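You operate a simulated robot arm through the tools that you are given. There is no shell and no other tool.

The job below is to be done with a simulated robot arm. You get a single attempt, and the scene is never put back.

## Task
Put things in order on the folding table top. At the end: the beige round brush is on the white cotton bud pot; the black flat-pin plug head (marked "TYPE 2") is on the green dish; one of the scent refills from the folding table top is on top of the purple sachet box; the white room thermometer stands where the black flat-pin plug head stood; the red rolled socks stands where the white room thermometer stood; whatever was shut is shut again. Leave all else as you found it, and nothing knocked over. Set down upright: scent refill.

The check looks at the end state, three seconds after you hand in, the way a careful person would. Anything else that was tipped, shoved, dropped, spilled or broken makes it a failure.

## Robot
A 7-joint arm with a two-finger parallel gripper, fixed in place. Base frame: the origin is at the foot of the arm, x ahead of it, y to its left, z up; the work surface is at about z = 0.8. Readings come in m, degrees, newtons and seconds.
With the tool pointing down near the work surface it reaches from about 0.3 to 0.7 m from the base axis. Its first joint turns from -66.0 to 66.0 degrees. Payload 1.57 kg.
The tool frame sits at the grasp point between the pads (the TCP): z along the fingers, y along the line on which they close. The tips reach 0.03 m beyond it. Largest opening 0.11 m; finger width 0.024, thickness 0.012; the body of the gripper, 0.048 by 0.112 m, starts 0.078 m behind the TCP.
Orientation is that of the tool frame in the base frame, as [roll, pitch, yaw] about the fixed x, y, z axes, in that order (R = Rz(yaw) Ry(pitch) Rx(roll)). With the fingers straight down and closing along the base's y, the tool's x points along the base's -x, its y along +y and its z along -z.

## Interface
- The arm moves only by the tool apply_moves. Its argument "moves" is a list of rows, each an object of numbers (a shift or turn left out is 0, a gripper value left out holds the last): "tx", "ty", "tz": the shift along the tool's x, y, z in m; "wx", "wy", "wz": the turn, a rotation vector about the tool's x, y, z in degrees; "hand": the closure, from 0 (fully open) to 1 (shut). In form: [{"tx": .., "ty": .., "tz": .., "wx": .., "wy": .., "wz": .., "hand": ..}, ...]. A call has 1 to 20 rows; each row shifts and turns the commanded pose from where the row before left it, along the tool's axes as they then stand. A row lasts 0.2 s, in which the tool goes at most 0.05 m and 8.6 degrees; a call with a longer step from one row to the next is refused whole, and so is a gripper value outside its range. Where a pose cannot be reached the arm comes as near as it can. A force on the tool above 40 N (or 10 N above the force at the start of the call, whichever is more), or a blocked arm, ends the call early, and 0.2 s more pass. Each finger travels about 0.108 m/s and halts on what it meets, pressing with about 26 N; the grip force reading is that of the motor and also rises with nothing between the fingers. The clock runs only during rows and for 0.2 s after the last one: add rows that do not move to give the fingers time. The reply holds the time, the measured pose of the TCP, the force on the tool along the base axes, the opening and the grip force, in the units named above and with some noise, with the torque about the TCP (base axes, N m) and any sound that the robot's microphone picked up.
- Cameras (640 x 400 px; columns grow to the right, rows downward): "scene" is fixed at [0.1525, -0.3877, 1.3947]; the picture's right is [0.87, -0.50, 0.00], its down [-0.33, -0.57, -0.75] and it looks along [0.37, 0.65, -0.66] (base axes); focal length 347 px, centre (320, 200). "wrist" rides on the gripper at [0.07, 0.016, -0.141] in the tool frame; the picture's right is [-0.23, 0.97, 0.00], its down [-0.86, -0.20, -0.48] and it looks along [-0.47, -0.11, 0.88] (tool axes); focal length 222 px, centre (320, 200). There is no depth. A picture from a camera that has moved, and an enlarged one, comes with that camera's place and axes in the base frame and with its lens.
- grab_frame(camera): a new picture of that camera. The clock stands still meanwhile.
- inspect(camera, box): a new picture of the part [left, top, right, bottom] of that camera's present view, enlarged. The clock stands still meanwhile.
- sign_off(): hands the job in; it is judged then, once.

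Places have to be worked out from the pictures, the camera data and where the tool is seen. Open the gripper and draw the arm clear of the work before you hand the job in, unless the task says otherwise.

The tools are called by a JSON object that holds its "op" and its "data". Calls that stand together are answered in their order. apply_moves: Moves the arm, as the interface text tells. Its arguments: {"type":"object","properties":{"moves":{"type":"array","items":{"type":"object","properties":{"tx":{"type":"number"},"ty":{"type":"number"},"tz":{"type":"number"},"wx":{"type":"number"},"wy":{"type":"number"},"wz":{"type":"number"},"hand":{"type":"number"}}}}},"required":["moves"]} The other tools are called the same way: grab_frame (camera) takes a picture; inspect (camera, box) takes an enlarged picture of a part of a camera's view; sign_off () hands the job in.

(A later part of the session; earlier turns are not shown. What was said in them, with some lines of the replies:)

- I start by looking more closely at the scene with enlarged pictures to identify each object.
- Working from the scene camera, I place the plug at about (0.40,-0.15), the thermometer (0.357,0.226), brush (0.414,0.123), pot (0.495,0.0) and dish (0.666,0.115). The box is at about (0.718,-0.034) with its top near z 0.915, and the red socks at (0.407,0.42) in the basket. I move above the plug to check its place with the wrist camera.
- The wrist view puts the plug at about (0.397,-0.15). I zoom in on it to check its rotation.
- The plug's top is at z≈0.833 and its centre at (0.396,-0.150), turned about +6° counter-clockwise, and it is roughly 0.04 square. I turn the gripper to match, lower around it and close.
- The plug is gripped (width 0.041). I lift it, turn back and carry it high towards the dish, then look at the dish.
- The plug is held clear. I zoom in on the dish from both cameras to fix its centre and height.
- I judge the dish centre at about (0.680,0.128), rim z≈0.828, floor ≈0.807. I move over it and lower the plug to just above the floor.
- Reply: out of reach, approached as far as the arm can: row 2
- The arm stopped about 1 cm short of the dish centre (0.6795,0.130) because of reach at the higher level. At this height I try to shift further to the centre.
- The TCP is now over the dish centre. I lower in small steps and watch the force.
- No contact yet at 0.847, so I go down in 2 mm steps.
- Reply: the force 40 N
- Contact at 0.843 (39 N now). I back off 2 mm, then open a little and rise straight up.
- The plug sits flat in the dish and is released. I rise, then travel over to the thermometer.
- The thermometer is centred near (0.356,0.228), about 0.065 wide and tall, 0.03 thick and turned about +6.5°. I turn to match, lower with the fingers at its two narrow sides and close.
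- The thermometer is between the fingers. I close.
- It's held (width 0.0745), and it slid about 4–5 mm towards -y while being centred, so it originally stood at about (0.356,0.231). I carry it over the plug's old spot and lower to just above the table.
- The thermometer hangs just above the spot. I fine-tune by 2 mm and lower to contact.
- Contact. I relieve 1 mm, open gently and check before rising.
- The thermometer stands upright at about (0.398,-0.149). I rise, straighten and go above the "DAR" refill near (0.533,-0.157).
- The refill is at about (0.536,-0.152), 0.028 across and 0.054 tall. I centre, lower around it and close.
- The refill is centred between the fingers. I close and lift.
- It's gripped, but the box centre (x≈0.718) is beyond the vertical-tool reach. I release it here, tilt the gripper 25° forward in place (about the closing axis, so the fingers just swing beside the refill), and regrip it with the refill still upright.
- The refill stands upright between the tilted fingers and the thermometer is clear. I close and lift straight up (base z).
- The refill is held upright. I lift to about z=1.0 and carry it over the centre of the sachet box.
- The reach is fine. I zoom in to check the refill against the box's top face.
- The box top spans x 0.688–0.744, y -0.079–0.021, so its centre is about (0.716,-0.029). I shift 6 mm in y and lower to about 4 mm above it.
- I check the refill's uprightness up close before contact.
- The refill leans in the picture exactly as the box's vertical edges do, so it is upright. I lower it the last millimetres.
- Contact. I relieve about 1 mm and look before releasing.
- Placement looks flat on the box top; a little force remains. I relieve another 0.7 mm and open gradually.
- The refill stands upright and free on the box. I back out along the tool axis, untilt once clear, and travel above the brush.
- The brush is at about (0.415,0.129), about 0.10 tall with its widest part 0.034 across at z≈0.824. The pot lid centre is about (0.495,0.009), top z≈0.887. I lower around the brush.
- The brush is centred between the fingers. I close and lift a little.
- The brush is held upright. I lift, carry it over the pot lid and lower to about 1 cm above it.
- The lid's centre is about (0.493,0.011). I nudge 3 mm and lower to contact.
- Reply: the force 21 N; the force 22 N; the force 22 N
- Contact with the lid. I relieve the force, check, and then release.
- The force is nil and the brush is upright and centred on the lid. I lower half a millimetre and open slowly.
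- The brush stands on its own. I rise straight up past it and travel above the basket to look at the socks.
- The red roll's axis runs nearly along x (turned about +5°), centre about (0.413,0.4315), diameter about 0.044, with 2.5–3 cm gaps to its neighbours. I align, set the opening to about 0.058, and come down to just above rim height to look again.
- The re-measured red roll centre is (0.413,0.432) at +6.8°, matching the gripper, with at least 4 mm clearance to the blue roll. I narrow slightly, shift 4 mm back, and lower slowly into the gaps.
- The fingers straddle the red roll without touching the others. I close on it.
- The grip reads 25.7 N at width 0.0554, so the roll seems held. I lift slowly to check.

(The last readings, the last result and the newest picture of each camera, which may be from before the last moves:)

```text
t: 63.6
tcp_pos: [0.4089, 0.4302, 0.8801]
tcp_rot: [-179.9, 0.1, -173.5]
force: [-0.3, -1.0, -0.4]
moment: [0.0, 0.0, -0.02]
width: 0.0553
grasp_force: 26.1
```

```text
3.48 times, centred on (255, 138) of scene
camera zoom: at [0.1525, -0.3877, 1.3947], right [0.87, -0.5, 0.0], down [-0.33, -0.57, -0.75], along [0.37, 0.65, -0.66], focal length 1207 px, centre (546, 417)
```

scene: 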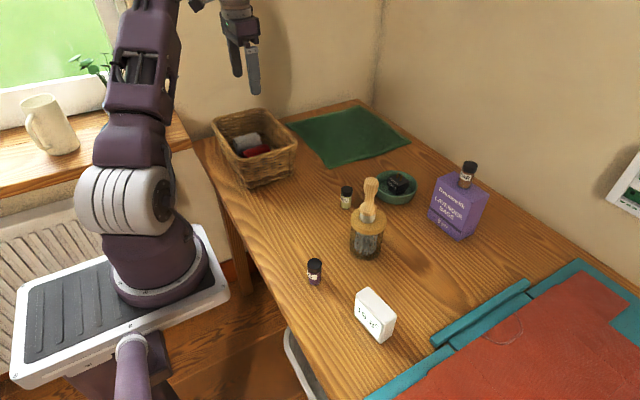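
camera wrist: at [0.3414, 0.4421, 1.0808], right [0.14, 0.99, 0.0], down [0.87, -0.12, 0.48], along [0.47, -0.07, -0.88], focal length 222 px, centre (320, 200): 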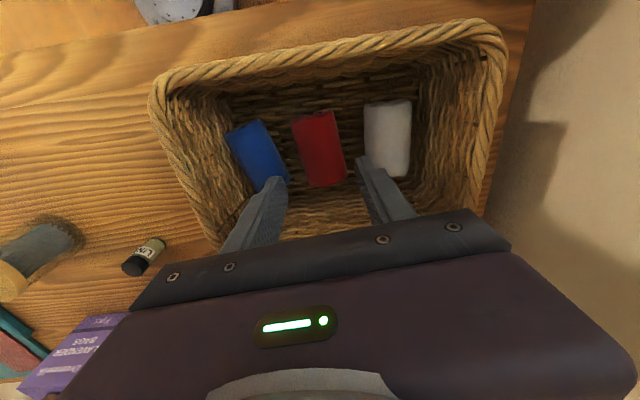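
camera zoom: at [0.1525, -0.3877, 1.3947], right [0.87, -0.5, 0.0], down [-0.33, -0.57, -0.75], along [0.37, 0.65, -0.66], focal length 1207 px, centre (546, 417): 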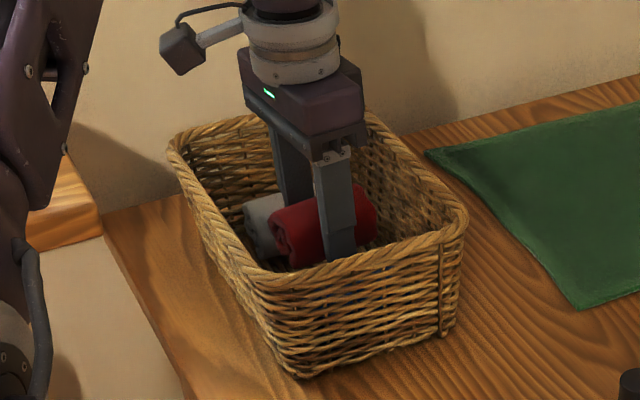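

The red roll is lifted, with the others undisturbed. I raise it over the rim and carry it above the thermometer's old place (0.356,0.231), then lower to about 2 cm above the table.

{"op": "apply_moves", "data": {"moves": [{"tz": -0.04}, {"tz": -0.045}, {"tz": -0.04}, {}, {"tx": 0.0159, "ty": -0.0385}, {"tx": 0.0159, "ty": -0.0385}, {"tx": 0.0159, "ty": -0.0385}, {"tx": 0.0159, "ty": -0.0385}, {"tx": 0.0159, "ty": -0.0385}, {}, {"tz": 0.045}, {"tz": 0.045}, {"tz": 0.045}, {}]}}

{"op": "grab_frame", "data": {"camera": "scene"}}

{"op": "grab_frame", "data": {"camera": "wrist"}}

{"op": "inspect", "data": {"camera": "scene", "box": [210, 130, 320, 240]}}

```text
t: 66.6
tcp_pos: [0.3534, 0.2294, 0.8676]
tcp_rot: [179.9, 0.0, -173.5]
force: [-0.6, 0.6, -0.4]
moment: [-0.03, 0.03, 0.0]
width: 0.0553
grasp_force: 25.6
```

```text
taken
```

scene: 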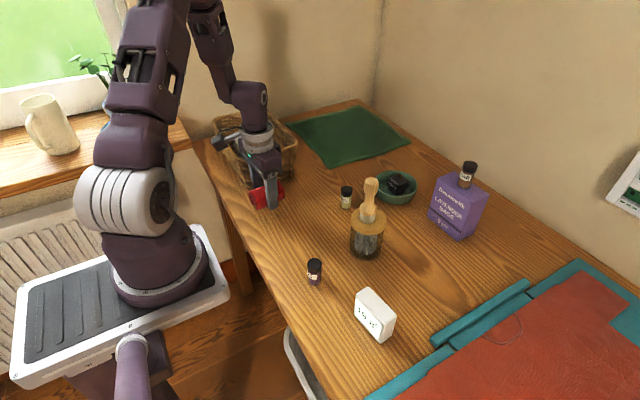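

```text
taken
camera wrist: at [0.2816, 0.2372, 1.0101], right [0.12, 0.99, 0.0], down [0.87, -0.1, 0.48], along [0.48, -0.05, -0.88], focal length 222 px, centre (320, 200)
```

wrist: 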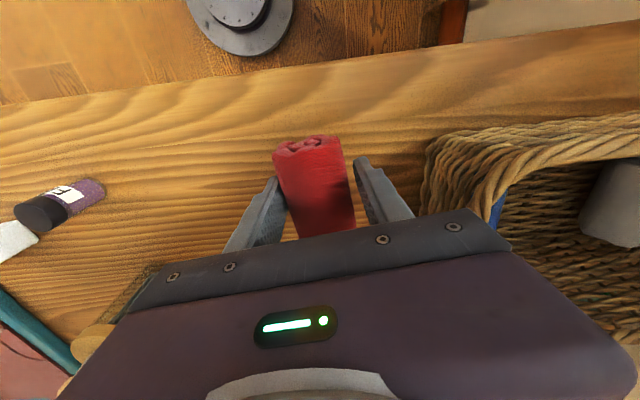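

```text
3.64 times, centred on (265, 185) of scene
camera zoom: at [0.1525, -0.3877, 1.3947], right [0.87, -0.5, 0.0], down [-0.33, -0.57, -0.75], along [0.37, 0.65, -0.66], focal length 1262 px, centre (520, 254)
```

zoom: 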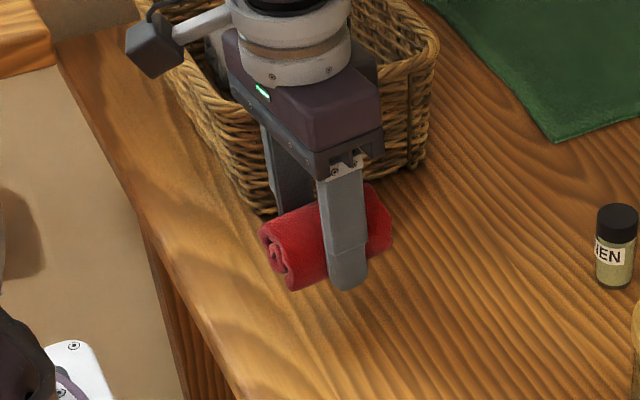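

It is over the spot, clear of the basket. I adjust 2 mm and lower to contact.

{"op": "apply_moves", "data": {"moves": [{"tx": 0.002, "ty": 0.0012}, {"tz": 0.013}, {"tz": 0.005}, {}]}}

{"op": "apply_moves", "data": {"moves": [{"tz": 0.003}, {}]}}

{"op": "apply_moves", "data": {"moves": [{"tz": 0.002}, {}]}}

```text
t: 67.6
tcp_pos: [0.3493, 0.2312, 0.8511]
tcp_rot: [-180.0, 0.1, -173.4]
force: [-1.3, 0.2, -0.8]
moment: [0.02, -0.02, 0.01]
width: 0.0553
grasp_force: 25.6
```

```text
t: 68.2
tcp_pos: [0.3502, 0.2301, 0.8474]
tcp_rot: [180.0, 0.0, -173.5]
force: [-0.4, -0.8, -0.8]
moment: [-0.01, -0.01, -0.04]
width: 0.0552
grasp_force: 25.9
```

```text
t: 68.8
tcp_pos: [0.3506, 0.2312, 0.8461]
tcp_rot: [180.0, 0.0, -173.5]
force: [0.0, 1.3, -0.7]
moment: [0.0, -0.04, 0.02]
width: 0.0555
grasp_force: 26.1
```

{"op": "apply_moves", "data": {"moves": [{"tz": 0.002}, {}]}}

{"op": "apply_moves", "data": {"moves": [{"tz": 0.002}, {}]}}

{"op": "apply_moves", "data": {"moves": [{"tz": 0.0015}, {}]}}

```text
t: 69.4
tcp_pos: [0.3491, 0.231, 0.844]
tcp_rot: [179.9, -0.1, -173.5]
force: [-0.8, 0.1, 0.3]
moment: [0.03, 0.02, -0.02]
width: 0.0554
grasp_force: 26.1
```

```text
t: 70.0
tcp_pos: [0.3494, 0.2316, 0.8434]
tcp_rot: [-179.9, -0.1, -173.6]
force: [0.8, -0.3, 0.3]
moment: [0.0, -0.01, -0.01]
width: 0.0552
grasp_force: 26.6
```

```text
t: 70.6
tcp_pos: [0.3489, 0.2316, 0.8404]
tcp_rot: [180.0, 0.0, -173.5]
force: [-0.7, -0.4, 0.3]
moment: [-0.02, -0.01, 0.03]
width: 0.0549
grasp_force: 26.0
```

No contact yet at 0.840, so I continue in 1 mm steps.

{"op": "apply_moves", "data": {"moves": [{"tz": 0.001}, {}]}}

{"op": "apply_moves", "data": {"moves": [{"tz": 0.001}, {}]}}

{"op": "apply_moves", "data": {"moves": [{"tz": 0.001}, {}]}}

{"op": "inspect", "data": {"camera": "scene", "box": [210, 130, 320, 240]}}

```text
t: 71.2
tcp_pos: [0.3483, 0.2306, 0.84]
tcp_rot: [-180.0, 0.0, -173.5]
force: [0.6, -0.2, -0.8]
moment: [0.01, -0.04, 0.01]
width: 0.0552
grasp_force: 25.7
```

```text
t: 71.8
tcp_pos: [0.3499, 0.2313, 0.8382]
tcp_rot: [180.0, 0.1, -173.6]
force: [0.6, 0.6, -0.6]
moment: [-0.02, 0.0, 0.0]
width: 0.055
grasp_force: 26.8
```

```text
t: 72.4
tcp_pos: [0.3496, 0.2305, 0.8366]
tcp_rot: [180.0, 0.0, -173.6]
force: [0.8, 0.0, -0.3]
moment: [0.05, -0.01, -0.02]
width: 0.0552
grasp_force: 25.3
```

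```text
3.64 times, centred on (265, 185) of scene
camera zoom: at [0.1525, -0.3877, 1.3947], right [0.87, -0.5, 0.0], down [-0.33, -0.57, -0.75], along [0.37, 0.65, -0.66], focal length 1262 px, centre (520, 254)
```

zoom: 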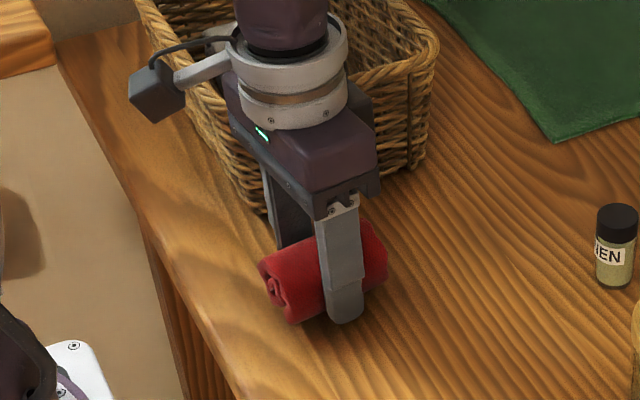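

{"op": "apply_moves", "data": {"moves": [{"tz": 0.001}, {}]}}

{"op": "apply_moves", "data": {"moves": [{"tz": 0.001}, {}]}}

{"op": "inspect", "data": {"camera": "scene", "box": [240, 175, 300, 235]}}

```text
t: 73.0
tcp_pos: [0.3492, 0.2311, 0.8359]
tcp_rot: [180.0, 0.1, -173.5]
force: [-0.9, -0.2, -0.7]
moment: [0.06, 0.03, -0.01]
width: 0.0554
grasp_force: 25.7
```

```text
t: 73.6
tcp_pos: [0.3495, 0.232, 0.8363]
tcp_rot: [179.9, 0.0, -173.4]
force: [-1.2, -0.6, 6.8]
moment: [-0.04, -0.01, 0.0]
width: 0.0552
grasp_force: 25.8
```

```text
6.67 times, centred on (270, 205) of scene
camera zoom: at [0.1524, -0.3878, 1.3947], right [0.87, -0.5, 0.0], down [-0.33, -0.57, -0.75], along [0.37, 0.65, -0.66], focal length 2313 px, centre (653, 167)
```

zoom: 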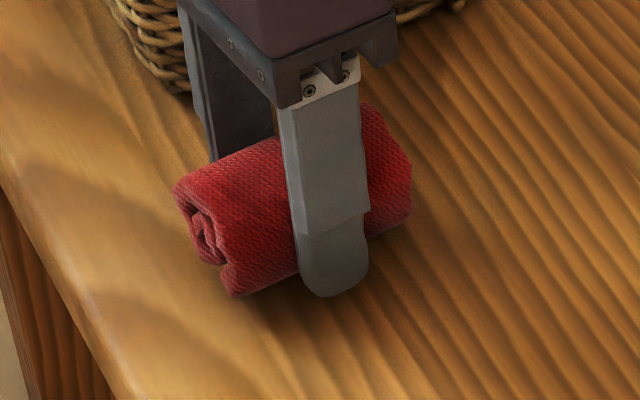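

Contact (6.8 N). I open slowly and check.

{"op": "apply_moves", "data": {"moves": [{"hand": 0.45}, {"hand": 0.35}, {"hand": 0.25}, {}, {}]}}

{"op": "inspect", "data": {"camera": "wrist", "box": [200, 60, 440, 230]}}

{"op": "inspect", "data": {"camera": "scene", "box": [210, 130, 320, 240]}}

```text
t: 74.8
tcp_pos: [0.3495, 0.2313, 0.8354]
tcp_rot: [180.0, 0.0, -173.4]
force: [-0.5, 0.0, 0.0]
moment: [0.02, 0.01, -0.03]
width: 0.0825
grasp_force: 0.0
```

```text
2.35 times, centred on (320, 145) of wrist
camera zoom: at [0.2781, 0.2403, 0.9777], right [0.12, 0.99, 0.0], down [0.87, -0.1, 0.48], along [0.48, -0.06, -0.88], focal length 523 px, centre (320, 329)
```

zoom: 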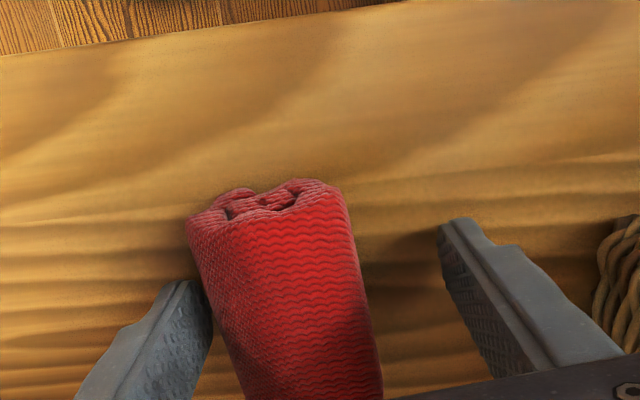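

```text
3.64 times, centred on (265, 185) of scene
camera zoom: at [0.1525, -0.3877, 1.3947], right [0.87, -0.5, 0.0], down [-0.33, -0.57, -0.75], along [0.37, 0.65, -0.66], focal length 1262 px, centre (520, 254)
```

zoom: 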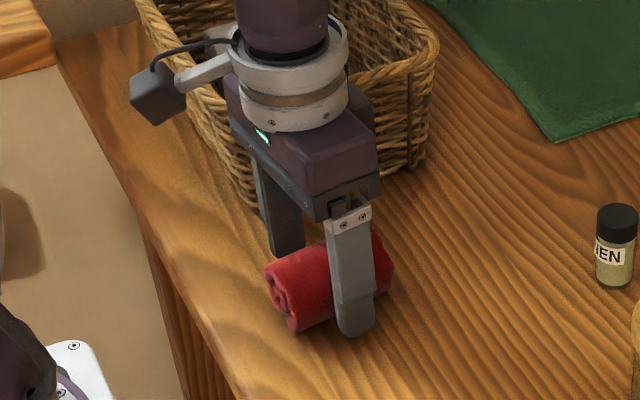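

The roll lies free. I lift straight up slowly and look at where it settles.

{"op": "apply_moves", "data": {"moves": [{"tz": -0.01}, {"tz": -0.02}, {"tz": -0.03}, {"tz": -0.04}, {"tz": -0.045, "wz": 6.5}, {}]}}

{"op": "grab_frame", "data": {"camera": "wrist"}}

{"op": "inspect", "data": {"camera": "scene", "box": [210, 130, 320, 240]}}

```text
t: 76.2
tcp_pos: [0.3503, 0.2297, 0.9833]
tcp_rot: [179.9, 0.0, 180.0]
force: [-0.6, 0.2, -0.2]
moment: [0.04, 0.03, 0.0]
width: 0.0824
grasp_force: 0.0
```

```text
taken
camera wrist: at [0.2812, 0.2468, 1.1246], right [0.23, 0.97, 0.0], down [0.85, -0.2, 0.48], along [0.47, -0.11, -0.88], focal length 222 px, centre (320, 200)
```

wrist: 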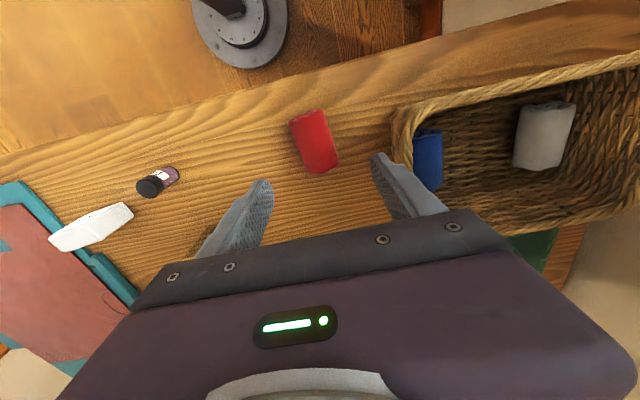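

```text
3.64 times, centred on (265, 185) of scene
camera zoom: at [0.1525, -0.3877, 1.3947], right [0.87, -0.5, 0.0], down [-0.33, -0.57, -0.75], along [0.37, 0.65, -0.66], focal length 1262 px, centre (520, 254)
```

zoom: 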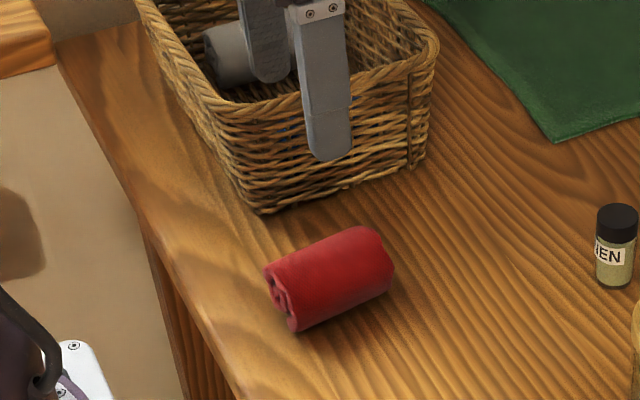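

The red roll rests at about (0.355,0.222–0.225), within several mm of the thermometer's old spot. I go up over the basket to verify the other rolls are where they were.

{"op": "apply_moves", "data": {"moves": [{"tz": -0.045}, {"tz": -0.045}, {"tx": -0.0113, "ty": 0.0384}, {"tx": -0.0113, "ty": 0.0384}, {"tx": -0.0113, "ty": 0.0384}, {"tx": -0.0113, "ty": 0.0384}, {"tx": -0.0113, "ty": 0.0384}, {}]}}

{"op": "inspect", "data": {"camera": "wrist", "box": [220, 30, 440, 210]}}

{"op": "grab_frame", "data": {"camera": "scene"}}

```text
t: 78.0
tcp_pos: [0.4045, 0.4241, 1.0696]
tcp_rot: [-179.9, 0.0, 179.9]
force: [-0.3, 0.1, 0.8]
moment: [-0.02, 0.02, 0.01]
width: 0.0826
grasp_force: 0.1
```

```text
2.22 times, centred on (330, 120) of wrist
camera zoom: at [0.3348, 0.4403, 1.2119], right [0.23, 0.97, 0.0], down [0.86, -0.2, 0.48], along [0.47, -0.11, -0.88], focal length 494 px, centre (298, 378)
```

zoom: 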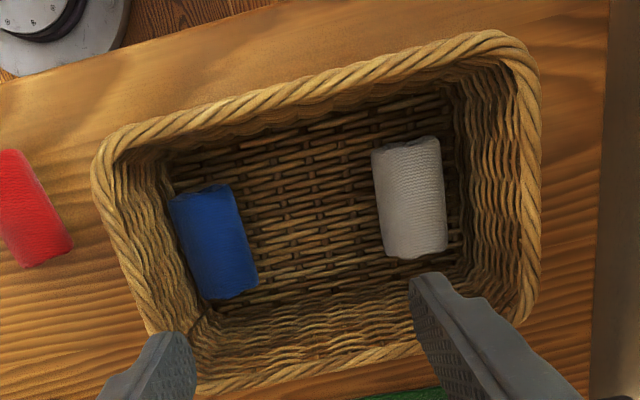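

```text
taken
```

scene: 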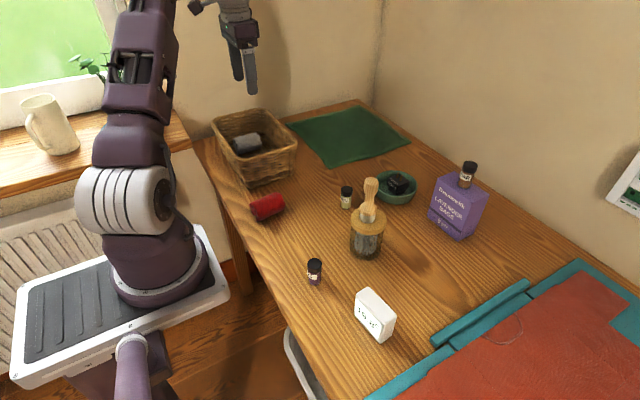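

The blue roll turned slightly (about 10°, centre moved about 3 mm) when the finger went in beside it; it is still lying in place, and the wall leaves no room to grip it safely. I now move the arm back to a clear pose, open, and check the finished items up close.

{"op": "apply_moves", "data": {"moves": [{"tz": -0.04, "hand": 0}, {"tx": 0.0085, "ty": -0.045}, {"tx": 0.0085, "ty": -0.045}, {"tx": 0.0085, "ty": -0.045}, {"tx": 0.0085, "ty": -0.045}, {"tx": 0.0085, "ty": -0.045}, {"tx": 0.0085, "ty": -0.045}, {"tx": 0.0085, "ty": -0.045}, {"tx": 0.004, "ty": -0.04, "tz": -0.02}, {}, {}]}}

{"op": "inspect", "data": {"camera": "scene", "box": [330, 140, 510, 270]}}

{"op": "inspect", "data": {"camera": "scene", "box": [230, 170, 430, 350]}}

{"op": "grab_frame", "data": {"camera": "wrist"}}

{"op": "grab_frame", "data": {"camera": "scene"}}

```text
t: 80.4
tcp_pos: [0.3409, 0.0671, 1.1317]
tcp_rot: [180.0, -0.1, 179.9]
force: [0.1, 0.1, 0.2]
moment: [-0.01, 0.0, -0.01]
width: 0.1098
grasp_force: 0.2
```

```text
3.08 times, centred on (420, 205) of scene
camera zoom: at [0.1525, -0.3877, 1.3947], right [0.87, -0.5, 0.0], down [-0.33, -0.57, -0.75], along [0.37, 0.65, -0.66], focal length 1068 px, centre (12, 185)
```

zoom: 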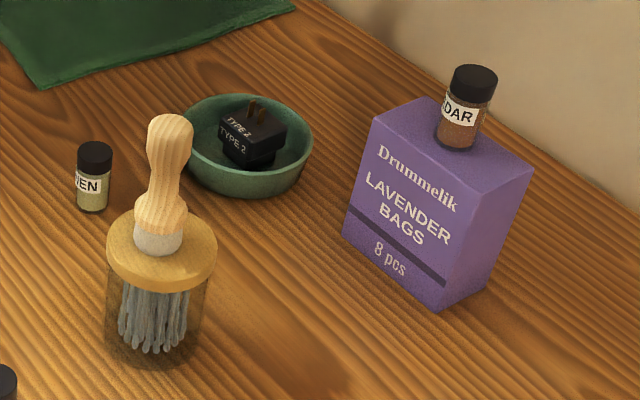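

```text
2.22 times, centred on (330, 260) of scene
camera zoom: at [0.1525, -0.3877, 1.3947], right [0.87, -0.5, 0.0], down [-0.33, -0.57, -0.75], along [0.37, 0.65, -0.66], focal length 771 px, centre (298, 67)
```

zoom: 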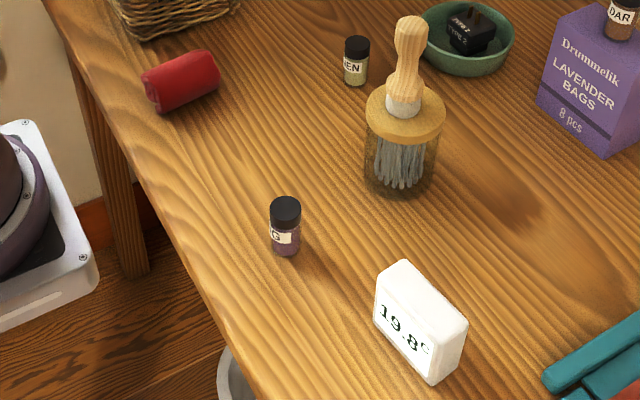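

```text
taken
camera wrist: at [0.2718, 0.0845, 1.2736], right [0.23, 0.97, 0.0], down [0.85, -0.2, 0.48], along [0.47, -0.11, -0.88], focal length 222 px, centre (320, 200)
```

wrist: 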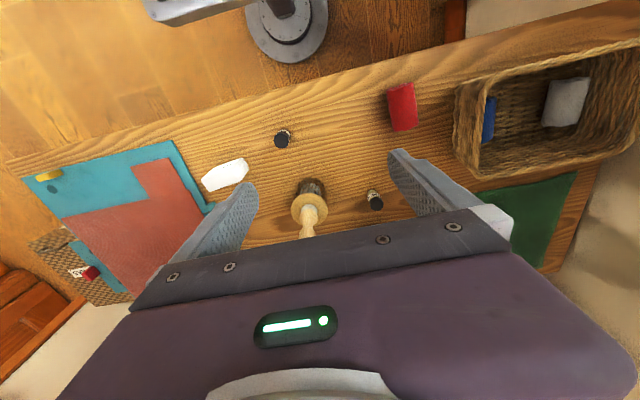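

```text
taken
```

scene: 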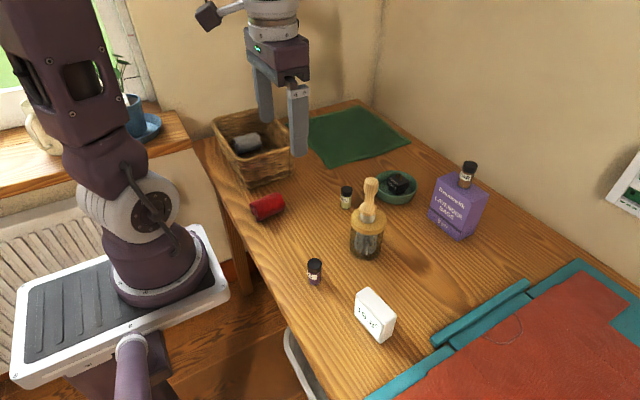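

Every item matches the request: brush on the pot lid, plug in the dish, cedar refill upright on the box, thermometer in the plug's old place and red socks in the thermometer's old place. The arm is clear and the gripper is open, so I hand the job in.

{"op": "sign_off", "data": {}}

```text
The job is handed in.
```

I've handed the job in, and all five items are where you asked. One thing I should have left alone moved slightly: the blue socks in the basket.

- **Brush:** it stands upright on the lid of the cotton bud pot. The lid was never opened.
- **Plug head ("TYPE 2"):** it sits flat in the green dish.
- **Scent refill:** I used the cedar one; it stands upright near the middle of the purple sachet box's top.
- **Thermometer:** it stands upright where the plug head was, within a few millimetres.
- **Red socks:** they lie where the thermometer was, about 5–8 mm off in the direction they rolled on release.
- **Blue socks:** a finger brushed them when I reached in for the red ones. They turned about 10° and shifted about 3 mm, still lying in the basket. I left them because the basket wall gave no room to grip them safely.

In the last pictures nothing was knocked over, and I saw nothing else disturbed. The arm is clear of the table with the gripper open.
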